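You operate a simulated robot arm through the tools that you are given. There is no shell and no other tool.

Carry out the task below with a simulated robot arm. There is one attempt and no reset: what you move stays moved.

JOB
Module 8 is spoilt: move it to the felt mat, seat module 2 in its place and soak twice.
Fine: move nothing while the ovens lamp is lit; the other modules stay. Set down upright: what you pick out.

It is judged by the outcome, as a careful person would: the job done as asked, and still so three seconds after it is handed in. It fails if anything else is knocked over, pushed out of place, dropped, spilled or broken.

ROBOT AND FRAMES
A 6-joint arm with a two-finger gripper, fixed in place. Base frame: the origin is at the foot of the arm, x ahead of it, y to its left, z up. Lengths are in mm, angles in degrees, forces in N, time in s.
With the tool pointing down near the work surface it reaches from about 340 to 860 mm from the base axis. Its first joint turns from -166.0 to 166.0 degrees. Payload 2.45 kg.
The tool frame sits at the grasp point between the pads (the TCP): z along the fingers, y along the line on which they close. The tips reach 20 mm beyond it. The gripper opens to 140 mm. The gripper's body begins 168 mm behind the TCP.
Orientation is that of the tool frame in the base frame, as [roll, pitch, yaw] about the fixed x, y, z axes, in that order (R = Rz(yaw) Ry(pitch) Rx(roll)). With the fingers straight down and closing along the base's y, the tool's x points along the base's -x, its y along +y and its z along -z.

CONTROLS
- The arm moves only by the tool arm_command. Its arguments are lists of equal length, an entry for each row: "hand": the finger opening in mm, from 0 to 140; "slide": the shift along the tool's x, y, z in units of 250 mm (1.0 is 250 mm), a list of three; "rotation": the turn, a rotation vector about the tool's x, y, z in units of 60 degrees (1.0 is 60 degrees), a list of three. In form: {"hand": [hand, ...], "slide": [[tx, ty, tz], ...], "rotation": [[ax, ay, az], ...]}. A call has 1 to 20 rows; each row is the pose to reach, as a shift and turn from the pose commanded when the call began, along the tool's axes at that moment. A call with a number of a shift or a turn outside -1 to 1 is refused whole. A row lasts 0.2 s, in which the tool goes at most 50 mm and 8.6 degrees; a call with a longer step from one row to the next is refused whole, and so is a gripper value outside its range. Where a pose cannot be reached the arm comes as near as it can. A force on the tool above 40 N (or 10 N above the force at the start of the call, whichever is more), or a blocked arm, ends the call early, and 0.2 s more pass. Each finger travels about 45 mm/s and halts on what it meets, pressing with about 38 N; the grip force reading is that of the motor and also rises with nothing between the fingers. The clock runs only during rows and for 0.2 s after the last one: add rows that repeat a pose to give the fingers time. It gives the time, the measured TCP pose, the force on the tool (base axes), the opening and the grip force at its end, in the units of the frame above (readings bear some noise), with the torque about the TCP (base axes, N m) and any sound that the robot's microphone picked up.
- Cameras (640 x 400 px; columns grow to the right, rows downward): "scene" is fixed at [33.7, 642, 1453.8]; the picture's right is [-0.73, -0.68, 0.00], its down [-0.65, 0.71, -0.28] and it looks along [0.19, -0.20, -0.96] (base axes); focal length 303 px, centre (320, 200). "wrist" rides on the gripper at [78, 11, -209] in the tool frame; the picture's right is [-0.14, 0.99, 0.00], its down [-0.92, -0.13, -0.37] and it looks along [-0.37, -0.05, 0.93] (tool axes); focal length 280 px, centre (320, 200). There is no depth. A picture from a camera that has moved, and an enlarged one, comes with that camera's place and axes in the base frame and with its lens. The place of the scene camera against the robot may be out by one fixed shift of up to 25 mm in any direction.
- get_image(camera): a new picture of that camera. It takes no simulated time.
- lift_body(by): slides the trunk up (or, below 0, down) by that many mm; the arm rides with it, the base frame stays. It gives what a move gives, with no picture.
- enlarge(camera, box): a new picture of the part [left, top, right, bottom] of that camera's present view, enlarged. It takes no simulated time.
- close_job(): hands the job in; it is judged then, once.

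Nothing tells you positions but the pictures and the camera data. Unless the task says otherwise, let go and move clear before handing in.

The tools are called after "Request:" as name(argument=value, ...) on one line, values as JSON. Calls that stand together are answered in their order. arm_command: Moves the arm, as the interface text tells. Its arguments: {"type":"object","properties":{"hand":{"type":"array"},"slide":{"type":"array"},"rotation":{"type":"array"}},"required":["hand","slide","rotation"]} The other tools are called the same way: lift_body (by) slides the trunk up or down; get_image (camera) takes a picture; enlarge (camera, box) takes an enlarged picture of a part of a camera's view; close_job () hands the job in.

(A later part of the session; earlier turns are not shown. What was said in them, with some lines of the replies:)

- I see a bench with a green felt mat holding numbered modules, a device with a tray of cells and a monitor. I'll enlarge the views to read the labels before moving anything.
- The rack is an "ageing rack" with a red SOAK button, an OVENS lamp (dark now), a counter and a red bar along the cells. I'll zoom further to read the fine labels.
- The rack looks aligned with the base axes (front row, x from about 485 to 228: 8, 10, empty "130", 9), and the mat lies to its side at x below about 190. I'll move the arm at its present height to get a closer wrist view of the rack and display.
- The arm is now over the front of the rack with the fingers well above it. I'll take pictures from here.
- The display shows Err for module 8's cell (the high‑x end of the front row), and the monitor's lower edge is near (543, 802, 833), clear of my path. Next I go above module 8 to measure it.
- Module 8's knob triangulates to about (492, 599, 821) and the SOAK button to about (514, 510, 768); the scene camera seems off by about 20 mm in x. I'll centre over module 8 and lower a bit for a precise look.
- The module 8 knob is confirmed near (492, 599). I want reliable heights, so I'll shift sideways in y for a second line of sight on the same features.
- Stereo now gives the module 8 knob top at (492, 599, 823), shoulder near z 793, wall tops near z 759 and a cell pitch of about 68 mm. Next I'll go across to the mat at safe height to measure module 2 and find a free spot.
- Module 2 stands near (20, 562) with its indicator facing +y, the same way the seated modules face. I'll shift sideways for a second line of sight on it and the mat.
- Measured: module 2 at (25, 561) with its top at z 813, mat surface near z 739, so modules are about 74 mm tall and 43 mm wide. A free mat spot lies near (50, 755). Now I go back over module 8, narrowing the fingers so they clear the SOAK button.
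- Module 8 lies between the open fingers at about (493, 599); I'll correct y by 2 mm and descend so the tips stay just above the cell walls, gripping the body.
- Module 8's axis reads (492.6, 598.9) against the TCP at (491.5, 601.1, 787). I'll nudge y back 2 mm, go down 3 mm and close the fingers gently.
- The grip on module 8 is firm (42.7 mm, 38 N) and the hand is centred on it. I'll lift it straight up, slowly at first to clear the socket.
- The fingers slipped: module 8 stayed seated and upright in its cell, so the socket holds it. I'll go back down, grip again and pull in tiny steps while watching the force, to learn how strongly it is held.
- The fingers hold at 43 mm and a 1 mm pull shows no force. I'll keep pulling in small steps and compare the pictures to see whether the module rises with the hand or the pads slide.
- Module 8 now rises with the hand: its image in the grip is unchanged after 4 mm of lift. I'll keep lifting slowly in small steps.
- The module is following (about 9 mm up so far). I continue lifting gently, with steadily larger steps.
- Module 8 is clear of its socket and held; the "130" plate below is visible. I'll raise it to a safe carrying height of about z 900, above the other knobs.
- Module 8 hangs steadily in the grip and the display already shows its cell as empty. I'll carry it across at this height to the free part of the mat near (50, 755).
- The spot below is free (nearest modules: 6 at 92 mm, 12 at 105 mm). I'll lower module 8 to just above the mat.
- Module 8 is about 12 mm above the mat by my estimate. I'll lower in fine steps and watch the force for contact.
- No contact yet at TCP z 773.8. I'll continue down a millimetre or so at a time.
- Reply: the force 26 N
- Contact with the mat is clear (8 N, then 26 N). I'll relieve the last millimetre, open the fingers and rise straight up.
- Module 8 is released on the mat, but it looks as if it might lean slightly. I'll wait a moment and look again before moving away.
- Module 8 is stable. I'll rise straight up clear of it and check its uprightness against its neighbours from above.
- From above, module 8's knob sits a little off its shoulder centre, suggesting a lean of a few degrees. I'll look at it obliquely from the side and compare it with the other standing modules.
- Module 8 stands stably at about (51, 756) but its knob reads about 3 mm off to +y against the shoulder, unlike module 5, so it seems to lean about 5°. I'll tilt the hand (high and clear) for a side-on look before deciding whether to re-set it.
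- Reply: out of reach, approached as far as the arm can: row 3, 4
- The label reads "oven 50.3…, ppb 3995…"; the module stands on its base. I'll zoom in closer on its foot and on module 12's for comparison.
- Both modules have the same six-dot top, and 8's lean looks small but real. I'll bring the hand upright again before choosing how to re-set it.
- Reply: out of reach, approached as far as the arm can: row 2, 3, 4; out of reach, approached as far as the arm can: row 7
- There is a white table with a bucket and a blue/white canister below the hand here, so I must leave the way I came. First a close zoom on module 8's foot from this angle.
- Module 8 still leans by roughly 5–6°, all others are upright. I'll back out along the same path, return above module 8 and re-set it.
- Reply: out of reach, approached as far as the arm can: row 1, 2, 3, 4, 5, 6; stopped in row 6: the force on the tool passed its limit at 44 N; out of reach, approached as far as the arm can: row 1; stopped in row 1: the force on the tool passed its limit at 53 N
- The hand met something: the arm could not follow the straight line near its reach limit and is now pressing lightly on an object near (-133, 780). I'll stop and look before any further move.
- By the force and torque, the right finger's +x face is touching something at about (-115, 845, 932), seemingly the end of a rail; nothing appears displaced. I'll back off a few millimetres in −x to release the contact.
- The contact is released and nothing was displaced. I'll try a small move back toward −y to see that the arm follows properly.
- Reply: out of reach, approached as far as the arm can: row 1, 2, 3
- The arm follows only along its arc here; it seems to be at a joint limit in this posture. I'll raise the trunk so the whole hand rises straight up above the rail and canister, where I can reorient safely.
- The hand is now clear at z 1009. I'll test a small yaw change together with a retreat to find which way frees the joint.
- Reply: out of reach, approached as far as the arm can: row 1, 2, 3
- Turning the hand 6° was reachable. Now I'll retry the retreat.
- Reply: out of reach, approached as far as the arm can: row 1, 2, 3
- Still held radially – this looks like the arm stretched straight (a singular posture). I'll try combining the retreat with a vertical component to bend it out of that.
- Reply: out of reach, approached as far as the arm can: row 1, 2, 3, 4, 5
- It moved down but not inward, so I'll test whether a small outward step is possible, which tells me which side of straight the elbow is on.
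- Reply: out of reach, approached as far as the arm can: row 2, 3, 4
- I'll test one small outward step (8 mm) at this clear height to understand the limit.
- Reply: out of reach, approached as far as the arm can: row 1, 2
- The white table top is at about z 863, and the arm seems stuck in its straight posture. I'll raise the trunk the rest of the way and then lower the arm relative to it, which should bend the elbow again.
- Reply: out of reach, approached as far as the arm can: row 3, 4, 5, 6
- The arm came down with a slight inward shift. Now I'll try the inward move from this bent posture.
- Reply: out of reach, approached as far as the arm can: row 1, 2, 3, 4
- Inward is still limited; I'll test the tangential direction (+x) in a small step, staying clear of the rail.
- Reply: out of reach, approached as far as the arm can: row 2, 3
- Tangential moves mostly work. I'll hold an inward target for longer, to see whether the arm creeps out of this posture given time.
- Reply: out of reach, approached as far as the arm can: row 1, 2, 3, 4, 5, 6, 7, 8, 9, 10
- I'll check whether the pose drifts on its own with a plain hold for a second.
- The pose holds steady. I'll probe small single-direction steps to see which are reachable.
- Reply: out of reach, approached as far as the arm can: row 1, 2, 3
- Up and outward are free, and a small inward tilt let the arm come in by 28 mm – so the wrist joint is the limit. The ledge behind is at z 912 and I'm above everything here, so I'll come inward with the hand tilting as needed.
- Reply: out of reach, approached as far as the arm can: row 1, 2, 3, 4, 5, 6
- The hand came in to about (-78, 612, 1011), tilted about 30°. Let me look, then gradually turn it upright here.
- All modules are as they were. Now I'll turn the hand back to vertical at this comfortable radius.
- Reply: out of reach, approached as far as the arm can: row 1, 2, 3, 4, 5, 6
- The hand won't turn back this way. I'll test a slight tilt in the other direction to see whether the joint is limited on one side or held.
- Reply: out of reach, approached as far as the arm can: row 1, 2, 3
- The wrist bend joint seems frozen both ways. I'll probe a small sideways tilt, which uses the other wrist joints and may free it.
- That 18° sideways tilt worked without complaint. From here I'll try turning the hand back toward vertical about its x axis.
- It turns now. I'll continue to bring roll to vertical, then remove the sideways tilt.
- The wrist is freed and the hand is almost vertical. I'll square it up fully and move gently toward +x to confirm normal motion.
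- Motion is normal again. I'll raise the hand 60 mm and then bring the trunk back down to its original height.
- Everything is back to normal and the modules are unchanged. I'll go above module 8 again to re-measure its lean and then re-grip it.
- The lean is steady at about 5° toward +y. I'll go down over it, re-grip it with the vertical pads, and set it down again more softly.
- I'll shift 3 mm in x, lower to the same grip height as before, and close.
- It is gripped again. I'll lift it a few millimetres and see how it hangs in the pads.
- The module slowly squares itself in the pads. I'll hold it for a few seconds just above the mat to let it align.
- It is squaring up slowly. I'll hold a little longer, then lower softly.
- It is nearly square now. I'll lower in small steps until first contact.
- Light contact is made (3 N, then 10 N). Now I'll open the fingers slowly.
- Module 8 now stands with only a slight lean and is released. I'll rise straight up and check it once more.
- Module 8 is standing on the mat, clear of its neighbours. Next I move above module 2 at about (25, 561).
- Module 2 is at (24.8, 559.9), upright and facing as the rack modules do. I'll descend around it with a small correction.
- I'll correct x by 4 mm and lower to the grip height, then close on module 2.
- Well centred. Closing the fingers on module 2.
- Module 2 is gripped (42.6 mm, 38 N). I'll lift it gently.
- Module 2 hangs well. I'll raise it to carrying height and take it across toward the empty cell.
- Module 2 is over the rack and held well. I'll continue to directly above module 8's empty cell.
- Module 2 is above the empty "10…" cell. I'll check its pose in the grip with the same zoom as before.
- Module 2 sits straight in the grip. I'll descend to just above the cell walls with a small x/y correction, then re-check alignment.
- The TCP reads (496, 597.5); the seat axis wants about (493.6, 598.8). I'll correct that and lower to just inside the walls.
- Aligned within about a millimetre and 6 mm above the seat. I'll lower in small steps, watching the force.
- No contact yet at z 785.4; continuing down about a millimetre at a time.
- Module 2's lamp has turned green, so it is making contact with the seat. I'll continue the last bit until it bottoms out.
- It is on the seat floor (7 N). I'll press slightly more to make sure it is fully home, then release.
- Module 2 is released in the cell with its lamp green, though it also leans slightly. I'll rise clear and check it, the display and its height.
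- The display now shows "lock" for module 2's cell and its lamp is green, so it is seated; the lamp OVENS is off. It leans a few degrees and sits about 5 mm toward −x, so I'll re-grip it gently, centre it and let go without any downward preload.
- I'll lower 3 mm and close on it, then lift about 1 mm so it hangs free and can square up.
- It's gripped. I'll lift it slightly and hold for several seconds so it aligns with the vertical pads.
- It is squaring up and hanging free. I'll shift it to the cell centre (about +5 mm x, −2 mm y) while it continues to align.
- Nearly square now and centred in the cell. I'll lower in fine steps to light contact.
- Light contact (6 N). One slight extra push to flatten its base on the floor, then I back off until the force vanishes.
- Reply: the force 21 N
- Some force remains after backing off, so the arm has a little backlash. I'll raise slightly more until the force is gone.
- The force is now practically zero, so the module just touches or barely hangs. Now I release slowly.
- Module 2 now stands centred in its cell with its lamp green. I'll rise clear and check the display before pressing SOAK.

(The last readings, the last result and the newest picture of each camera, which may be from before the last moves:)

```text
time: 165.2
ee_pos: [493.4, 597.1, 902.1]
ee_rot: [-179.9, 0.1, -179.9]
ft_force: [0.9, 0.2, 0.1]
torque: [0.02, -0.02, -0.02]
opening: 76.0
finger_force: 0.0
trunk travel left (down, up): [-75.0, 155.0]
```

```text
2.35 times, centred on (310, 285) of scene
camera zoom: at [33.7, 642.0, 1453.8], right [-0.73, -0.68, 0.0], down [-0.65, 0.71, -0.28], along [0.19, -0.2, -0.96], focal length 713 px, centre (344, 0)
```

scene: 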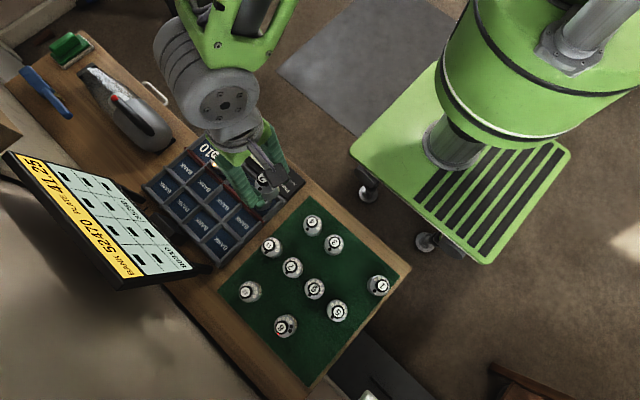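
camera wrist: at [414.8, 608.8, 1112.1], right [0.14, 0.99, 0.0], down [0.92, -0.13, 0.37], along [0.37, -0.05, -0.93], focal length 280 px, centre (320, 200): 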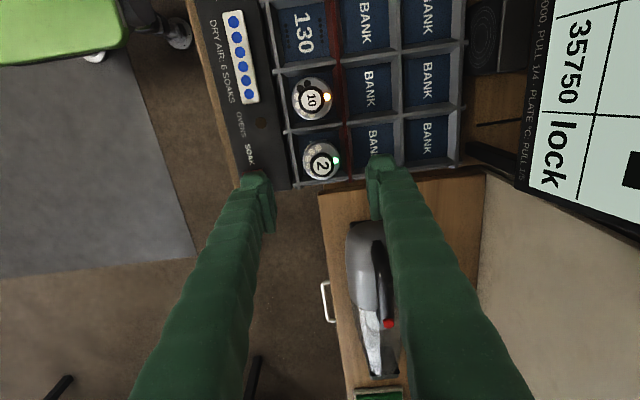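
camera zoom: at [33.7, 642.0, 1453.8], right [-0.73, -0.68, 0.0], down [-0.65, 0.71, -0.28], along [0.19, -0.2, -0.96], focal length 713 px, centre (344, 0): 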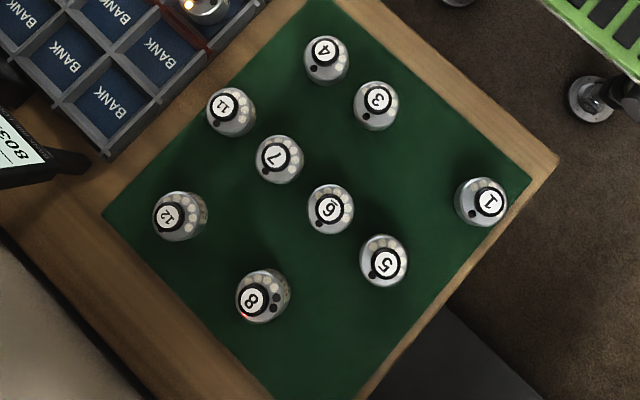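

The display still shows "lock", all other modules are in place, the counter shows six soaks and the OVENS lamp is off. Now I'll go over the SOAK button near (514, 510) with the fingers closed.

Request:
arm_command(hand=[60, 45, 30, 15, 0, 0, 0], slide=[[-0.02, -0.09, 0], [-0.04, -0.18, 0], [-0.06, -0.27, 0], [-0.082, -0.35, 0], [-0.082, -0.35, 0], [-0.082, -0.35, 0], [-0.082, -0.35, 0]], rotation=[[0, 0, 0], [0, 0, 0], [0, 0, 0], [0, 0, 0], [0, 0, 0], [0, 0, 0], [0, 0, 0]])

Request:
get_image(camera="wrist")

Request:
enlarge(camera="wrist", box=[250, 90, 410, 220])

```text
time: 166.8
ee_pos: [513.4, 509.9, 903.0]
ee_rot: [179.9, 0.0, -179.9]
ft_force: [0.4, 0.1, -0.4]
torque: [0.01, 0.03, 0.03]
opening: 0.1
finger_force: 29.5
trunk travel left (down, up): [-75.0, 155.0]
```

```text
taken
camera wrist: at [435.4, 521.2, 1112.1], right [0.14, 0.99, 0.0], down [0.92, -0.13, 0.37], along [0.37, -0.05, -0.93], focal length 280 px, centre (320, 200)
```

wrist: 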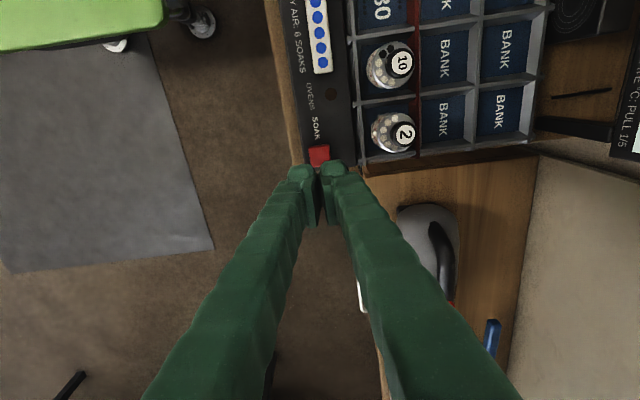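

```text
3.08 times, centred on (330, 155) of wrist
camera zoom: at [435.4, 521.2, 1112.1], right [0.14, 0.99, 0.0], down [0.92, -0.13, 0.37], along [0.37, -0.05, -0.93], focal length 863 px, centre (289, 338)
```

zoom: 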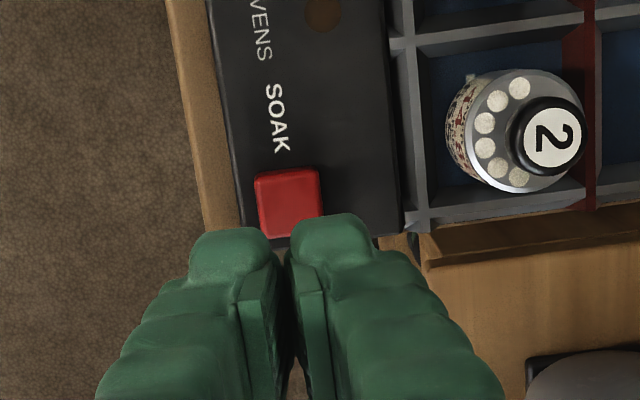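

The closed fingertips are above the button at about (513, 510). I'll descend to just above it.

Request:
arm_command(hand=[0, 0, 0, 0, 0, 0], slide=[[0, 0, 0.1], [0, 0, 0.2], [0, 0, 0.3], [0, 0, 0.38], [0, 0, 0.42], [0, 0, 0.42]], rotation=[[0, 0, 0], [0, 0, 0], [0, 0, 0], [0, 0, 0], [0, 0, 0], [0, 0, 0]])

Request:
get_image(camera="wrist")

Request:
enlarge(camera="scene", box=[190, 90, 290, 170])

```text
time: 168.2
ee_pos: [514.7, 509.6, 796.2]
ee_rot: [180.0, 0.0, 179.9]
ft_force: [-0.2, -0.2, 0.7]
torque: [-0.01, 0.02, 0.0]
opening: 0.0
finger_force: 29.1
trunk travel left (down, up): [-75.0, 155.0]
```

```text
taken
camera wrist: at [436.3, 522.2, 1006.0], right [0.14, 0.99, 0.0], down [0.92, -0.13, 0.37], along [0.37, -0.05, -0.93], focal length 280 px, centre (320, 200)
```

wrist: 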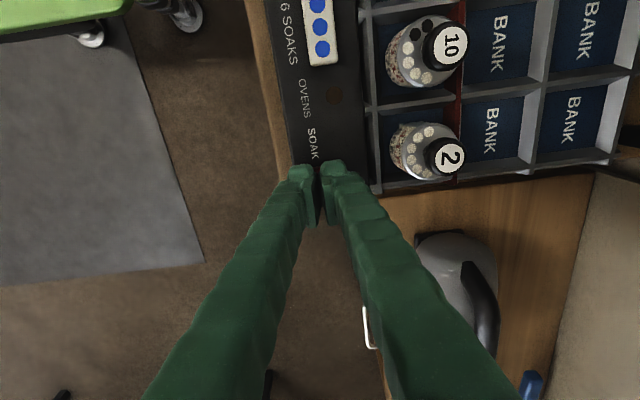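

```text
5.00 times, centred on (240, 130) of scene
camera zoom: at [33.7, 642.0, 1453.8], right [-0.73, -0.68, 0.0], down [-0.65, 0.71, -0.28], along [0.19, -0.2, -0.96], focal length 1515 px, centre (720, 550)
```

zoom: 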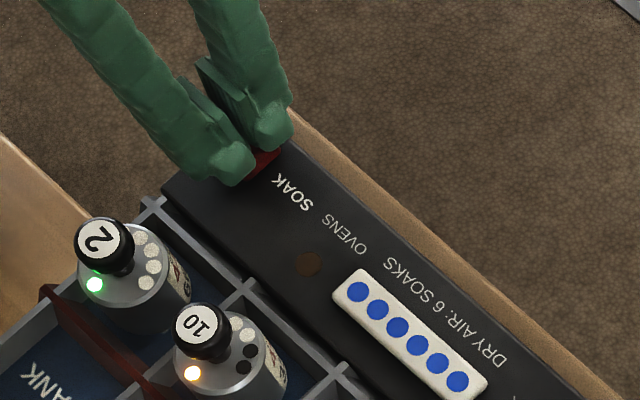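

The fingertips are about 8 mm over the button. I'll press in short pecks (down and straight back up in one call), going a little deeper each time until the lamp or a sound tells me it registered.

Request:
arm_command(hand=[0, 0, 0, 0], slide=[[0, 0, 0.02], [0, 0, 0.036], [0, 0, 0.02], [0, 0, 0]], rotation=[[0, 0, 0], [0, 0, 0], [0, 0, 0], [0, 0, 0]])

Request:
enlarge(camera="scene", box=[190, 90, 310, 190])

```text
time: 169.2
ee_pos: [511.9, 510.4, 795.9]
ee_rot: [-179.9, 0.2, -179.9]
ft_force: [-0.2, 0.7, -0.4]
torque: [-0.04, -0.03, 0.03]
opening: 0.0
finger_force: 29.4
trunk travel left (down, up): [-75.0, 155.0]
heard: click
```

```text
4.00 times, centred on (250, 140) of scene
camera zoom: at [33.7, 642.0, 1453.8], right [-0.73, -0.68, 0.0], down [-0.65, 0.71, -0.28], along [0.19, -0.2, -0.96], focal length 1212 px, centre (600, 440)
```

zoom: 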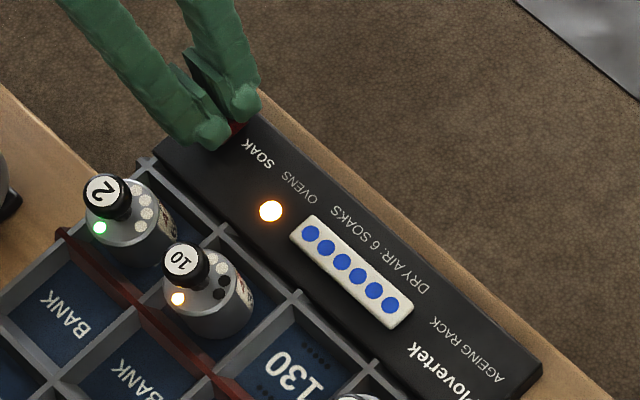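

A click was heard and the OVENS lamp is lit. I'll hold perfectly still until it goes out.

Request:
arm_command(hand=[0, 0, 0, 0, 0, 0, 0, 0, 0, 0], slide=[[0, 0, 0], [0, 0, 0], [0, 0, 0], [0, 0, 0], [0, 0, 0], [0, 0, 0], [0, 0, 0], [0, 0, 0], [0, 0, 0], [0, 0, 0]], rotation=[[0, 0, 0], [0, 0, 0], [0, 0, 0], [0, 0, 0], [0, 0, 0], [0, 0, 0], [0, 0, 0], [0, 0, 0], [0, 0, 0], [0, 0, 0]])

Request:
enlarge(camera="scene", box=[190, 90, 310, 190])

```text
time: 171.4
ee_pos: [513.7, 509.3, 795.9]
ee_rot: [-180.0, 0.2, -179.9]
ft_force: [-0.2, -0.1, 1.0]
torque: [0.03, 0.0, 0.02]
opening: 0.0
finger_force: 29.2
trunk travel left (down, up): [-75.0, 155.0]
```

```text
4.00 times, centred on (250, 140) of scene
camera zoom: at [33.7, 642.0, 1453.8], right [-0.73, -0.68, 0.0], down [-0.65, 0.71, -0.28], along [0.19, -0.2, -0.96], focal length 1212 px, centre (600, 440)
```

zoom: 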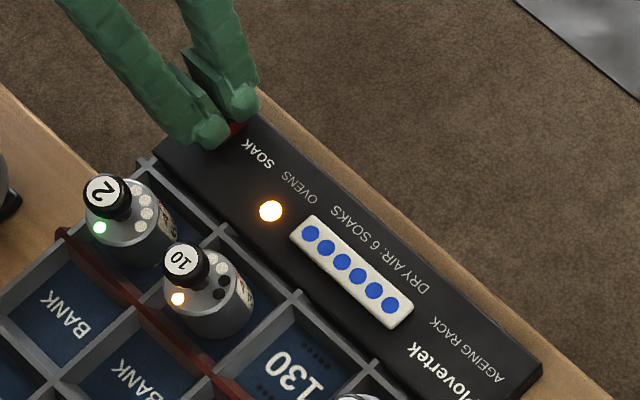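

The lamp is still lit after about two seconds. I keep holding still.

Request:
arm_command(hand=[0, 0, 0, 0, 0, 0, 0, 0, 0, 0, 0, 0, 0, 0, 0, 0, 0, 0, 0, 0], slide=[[0, 0, 0], [0, 0, 0], [0, 0, 0], [0, 0, 0], [0, 0, 0], [0, 0, 0], [0, 0, 0], [0, 0, 0], [0, 0, 0], [0, 0, 0], [0, 0, 0], [0, 0, 0], [0, 0, 0], [0, 0, 0], [0, 0, 0], [0, 0, 0], [0, 0, 0], [0, 0, 0], [0, 0, 0], [0, 0, 0]], rotation=[[0, 0, 0], [0, 0, 0], [0, 0, 0], [0, 0, 0], [0, 0, 0], [0, 0, 0], [0, 0, 0], [0, 0, 0], [0, 0, 0], [0, 0, 0], [0, 0, 0], [0, 0, 0], [0, 0, 0], [0, 0, 0], [0, 0, 0], [0, 0, 0], [0, 0, 0], [0, 0, 0], [0, 0, 0], [0, 0, 0]])

Request:
enlarge(camera="scene", box=[190, 90, 310, 190])

Request:
enlarge(camera="scene", box=[0, 140, 220, 300])

```text
time: 175.6
ee_pos: [513.7, 510.2, 796.5]
ee_rot: [180.0, 0.1, -179.9]
ft_force: [1.3, 0.5, -0.3]
torque: [0.0, -0.02, -0.05]
opening: 0.2
finger_force: 29.3
trunk travel left (down, up): [-75.0, 155.0]
```

```text
4.00 times, centred on (250, 140) of scene
camera zoom: at [33.7, 642.0, 1453.8], right [-0.73, -0.68, 0.0], down [-0.65, 0.71, -0.28], along [0.19, -0.2, -0.96], focal length 1212 px, centre (600, 440)
```

zoom: 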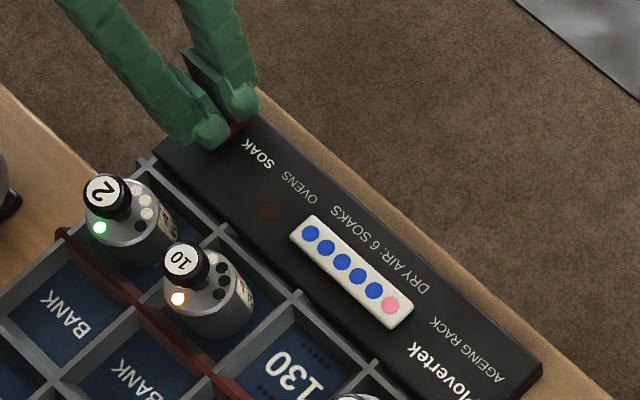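

```text
2.50 times, centred on (110, 220) of scene
camera zoom: at [33.7, 642.0, 1453.8], right [-0.73, -0.68, 0.0], down [-0.65, 0.71, -0.28], along [0.19, -0.2, -0.96], focal length 757 px, centre (845, 150)
```

zoom: 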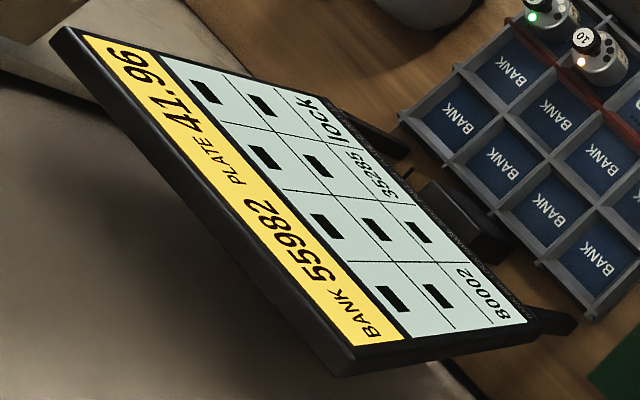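

The lamp is out, one soak is spent (one pink dot) and module 2 shows one dark dot. Now the second press, done the same way.

Request:
arm_command(hand=[0, 0, 0, 0], slide=[[0, 0, 0.02], [0, 0, 0.036], [0, 0, 0.02], [0, 0, 0]], rotation=[[0, 0, 0], [0, 0, 0], [0, 0, 0], [0, 0, 0]])

Request:
enlarge(camera="scene", box=[190, 90, 310, 190])

```text
time: 176.6
ee_pos: [513.6, 509.2, 795.9]
ee_rot: [-179.8, 0.0, -179.9]
ft_force: [-1.3, -0.2, -0.4]
torque: [-0.01, 0.02, -0.02]
opening: 0.0
finger_force: 29.2
trunk travel left (down, up): [-75.0, 155.0]
heard: click
```

```text
4.00 times, centred on (250, 140) of scene
camera zoom: at [33.7, 642.0, 1453.8], right [-0.73, -0.68, 0.0], down [-0.65, 0.71, -0.28], along [0.19, -0.2, -0.96], focal length 1212 px, centre (600, 440)
```

zoom: 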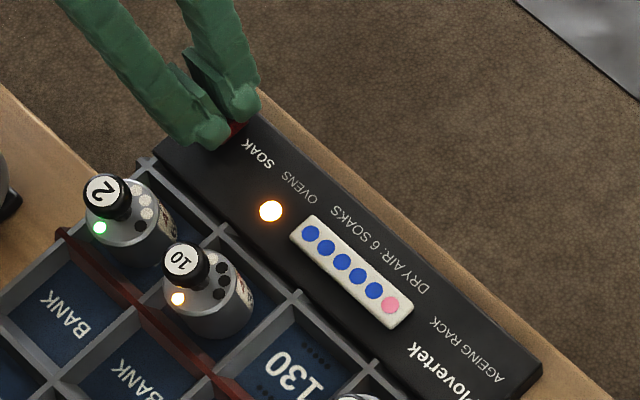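

The second click was heard and the OVENS lamp is lit again. I hold still until it goes out.

Request:
arm_command(hand=[0, 0, 0, 0, 0, 0, 0, 0, 0, 0, 0, 0, 0, 0, 0, 0, 0, 0, 0, 0], slide=[[0, 0, 0], [0, 0, 0], [0, 0, 0], [0, 0, 0], [0, 0, 0], [0, 0, 0], [0, 0, 0], [0, 0, 0], [0, 0, 0], [0, 0, 0], [0, 0, 0], [0, 0, 0], [0, 0, 0], [0, 0, 0], [0, 0, 0], [0, 0, 0], [0, 0, 0], [0, 0, 0], [0, 0, 0], [0, 0, 0]], rotation=[[0, 0, 0], [0, 0, 0], [0, 0, 0], [0, 0, 0], [0, 0, 0], [0, 0, 0], [0, 0, 0], [0, 0, 0], [0, 0, 0], [0, 0, 0], [0, 0, 0], [0, 0, 0], [0, 0, 0], [0, 0, 0], [0, 0, 0], [0, 0, 0], [0, 0, 0], [0, 0, 0], [0, 0, 0], [0, 0, 0]])

Request:
arm_command(hand=[0, 0, 0, 0, 0, 0, 0, 0, 0, 0, 0, 0, 0, 0, 0, 0, 0, 0, 0, 0], slide=[[0, 0, 0], [0, 0, 0], [0, 0, 0], [0, 0, 0], [0, 0, 0], [0, 0, 0], [0, 0, 0], [0, 0, 0], [0, 0, 0], [0, 0, 0], [0, 0, 0], [0, 0, 0], [0, 0, 0], [0, 0, 0], [0, 0, 0], [0, 0, 0], [0, 0, 0], [0, 0, 0], [0, 0, 0], [0, 0, 0]], rotation=[[0, 0, 0], [0, 0, 0], [0, 0, 0], [0, 0, 0], [0, 0, 0], [0, 0, 0], [0, 0, 0], [0, 0, 0], [0, 0, 0], [0, 0, 0], [0, 0, 0], [0, 0, 0], [0, 0, 0], [0, 0, 0], [0, 0, 0], [0, 0, 0], [0, 0, 0], [0, 0, 0], [0, 0, 0], [0, 0, 0]])

Request:
enlarge(camera="scene", box=[190, 90, 310, 190])

Request:
enlarge(camera="scene", box=[0, 140, 220, 300])

```text
time: 180.8
ee_pos: [512.2, 510.1, 796.5]
ee_rot: [179.9, 0.1, -179.9]
ft_force: [-0.7, 0.4, -0.3]
torque: [0.01, 0.04, -0.01]
opening: 0.0
finger_force: 29.1
trunk travel left (down, up): [-75.0, 155.0]
```

```text
time: 185.0
ee_pos: [513.1, 511.0, 796.2]
ee_rot: [-179.9, 0.1, 180.0]
ft_force: [-0.4, -0.6, -0.4]
torque: [-0.01, -0.01, -0.02]
opening: 0.0
finger_force: 29.8
trunk travel left (down, up): [-75.0, 155.0]
```

```text
4.00 times, centred on (250, 140) of scene
camera zoom: at [33.7, 642.0, 1453.8], right [-0.73, -0.68, 0.0], down [-0.65, 0.71, -0.28], along [0.19, -0.2, -0.96], focal length 1212 px, centre (600, 440)
```

zoom: 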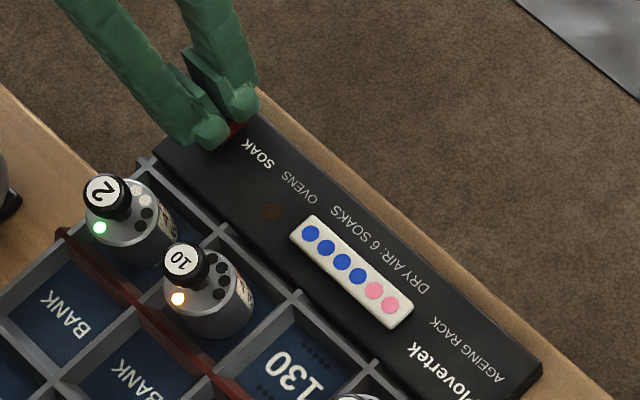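

```text
2.50 times, centred on (110, 220) of scene
camera zoom: at [33.7, 642.0, 1453.8], right [-0.73, -0.68, 0.0], down [-0.65, 0.71, -0.28], along [0.19, -0.2, -0.96], focal length 757 px, centre (845, 150)
```

zoom: 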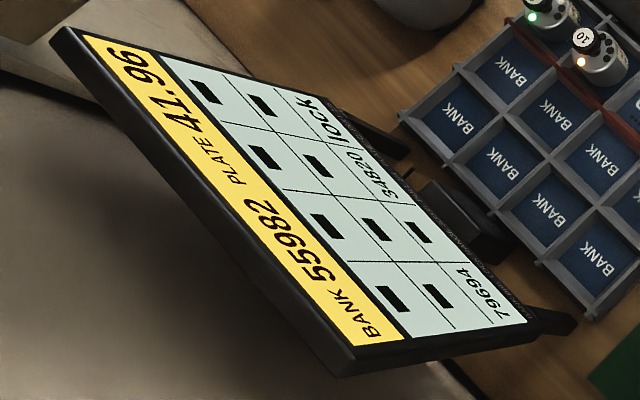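

Both soaks are done: two pink dots, module 2 shows two dark dots, and the lamp is out. I'll rise and move the arm clear to its starting area.

Request:
arm_command(hand=[0, 0, 0, 0, 0, 0, 0], slide=[[0, 0, -0.08], [0, 0, -0.2], [0, 0, -0.35], [0, -0.05, -0.5], [0, -0.1, -0.65], [0, -0.15, -0.8], [0, -0.15, -0.8]], rotation=[[0, 0, 0], [0, 0, 0], [0, 0, 0], [0, 0, 0], [0, 0, 0], [0, 0, 0], [0, 0, 0]])

Request:
arm_command(hand=[0, 0, 0, 0, 0, 0, 0, 0, 0], slide=[[0.12, 0, 0], [0.25, 0, 0], [0.38, 0, 0], [0.51, 0, 0], [0.64, 0, 0], [0.77, 0, 0], [0.9, 0, 0], [0.98, 0, 0], [0.98, 0, 0]], rotation=[[0, 0, 0], [0, 0, 0], [0, 0, 0], [0, 0, 0], [0, 0, 0], [0, 0, 0], [0, 0, 0], [0, 0, 0], [0, 0, 0]])

Request:
get_image(camera="scene")

Request:
get_image(camera="wrist")

Request:
enlarge(camera="scene", box=[210, 190, 420, 380])

Request:
enlarge(camera="scene", box=[130, 100, 310, 280])

```text
time: 186.6
ee_pos: [513.6, 471.7, 999.5]
ee_rot: [-179.9, 0.0, -179.9]
ft_force: [0.0, -0.2, 0.3]
torque: [0.01, 0.0, -0.04]
opening: 0.1
finger_force: 29.5
trunk travel left (down, up): [-75.0, 155.0]
```

```text
time: 188.6
ee_pos: [270.3, 472.9, 997.0]
ee_rot: [-180.0, 0.1, -179.9]
ft_force: [-0.1, -0.1, -0.1]
torque: [-0.01, -0.03, 0.01]
opening: 0.0
finger_force: 29.2
trunk travel left (down, up): [-75.0, 155.0]
```

```text
taken
```

scene: 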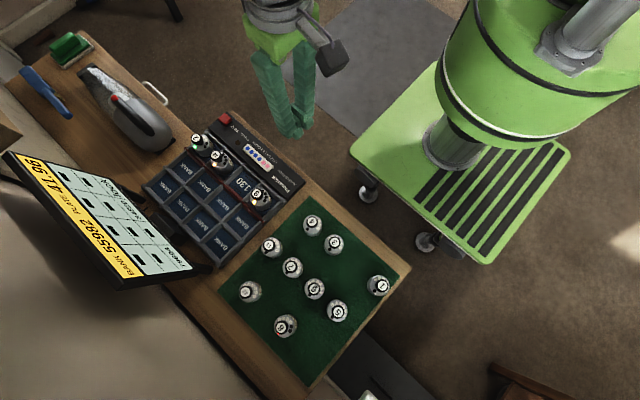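

```text
taken
camera wrist: at [191.6, 484.9, 1206.0], right [0.14, 0.99, 0.0], down [0.92, -0.13, 0.37], along [0.37, -0.05, -0.93], focal length 280 px, centre (320, 200)
```

wrist: 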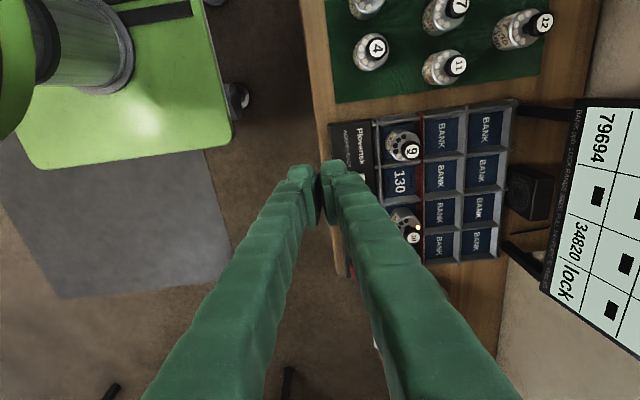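

```text
2.11 times, centred on (315, 285) of scene
camera zoom: at [33.7, 642.0, 1453.8], right [-0.73, -0.68, 0.0], down [-0.65, 0.71, -0.28], along [0.19, -0.2, -0.96], focal length 638 px, centre (330, 21)
```

zoom: 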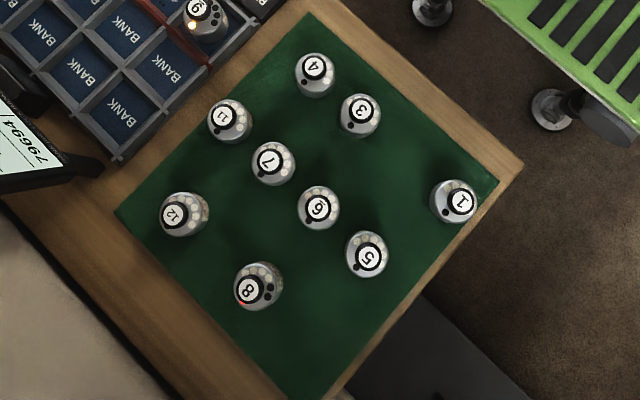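

```text
2.22 times, centred on (220, 190) of scene
camera zoom: at [33.7, 642.0, 1453.8], right [-0.73, -0.68, 0.0], down [-0.65, 0.71, -0.28], along [0.19, -0.2, -0.96], focal length 673 px, centre (542, 222)
```

zoom: 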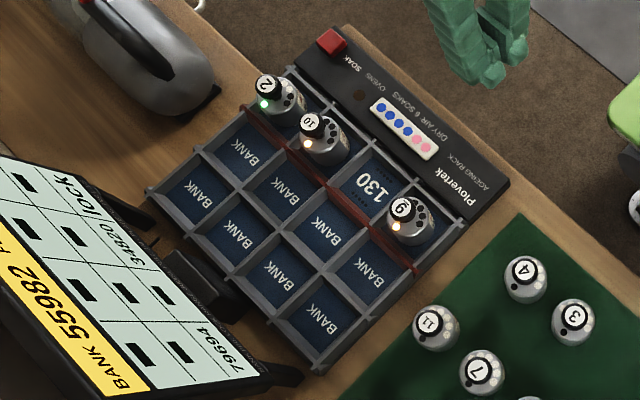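

Module 8 stands on the felt mat, slightly leaning but steady. Module 2 is in its cell reading "lock" with a green lamp, and exactly two soaks are spent with the OVENS lamp out. The other modules look unmoved, the arm is clear, and I'm handing the job in.

Request:
close_job()

```text
The job is handed in.
```

I moved module 8 to the felt mat, seated module 2 in its cell and ran two soaks, then handed the job in. I don't have the result of the judging.

- **Module 8:** it stands on the free part of the mat. It leans about 4 to 5 degrees. I set it down a second time to try to straighten it, but it stayed the same. It did not move for the rest of the job.
- **Module 2:** it is in module 8's old cell. Its lamp is green and the display reads "lock". It also leans a few degrees and did not straighten when I set it down again.
- **Soaks:** two clicks were heard, two dots on the counter turned pink, and module 2 shows two dark dots. I kept the arm still while the ovens lamp was lit, apart from lifting the fingers off the button. The lamp was out when I finished.
- **Other modules:** in the final pictures they are all where they started.

Two things did not go smoothly:

- **Slip on module 8:** on the first pull the fingers slipped off and it stayed in its cell.
- **Contact beside the mat:** while I was looking at module 8 from the side, the arm jammed in an awkward posture near the white table. It pushed against something there, apparently the end of a rail, and the safety stop tripped twice at 44 and 53 N. I backed off straight away. The canister and bucket nearby looked undisturbed, but I could not see whether the rail itself shifted.
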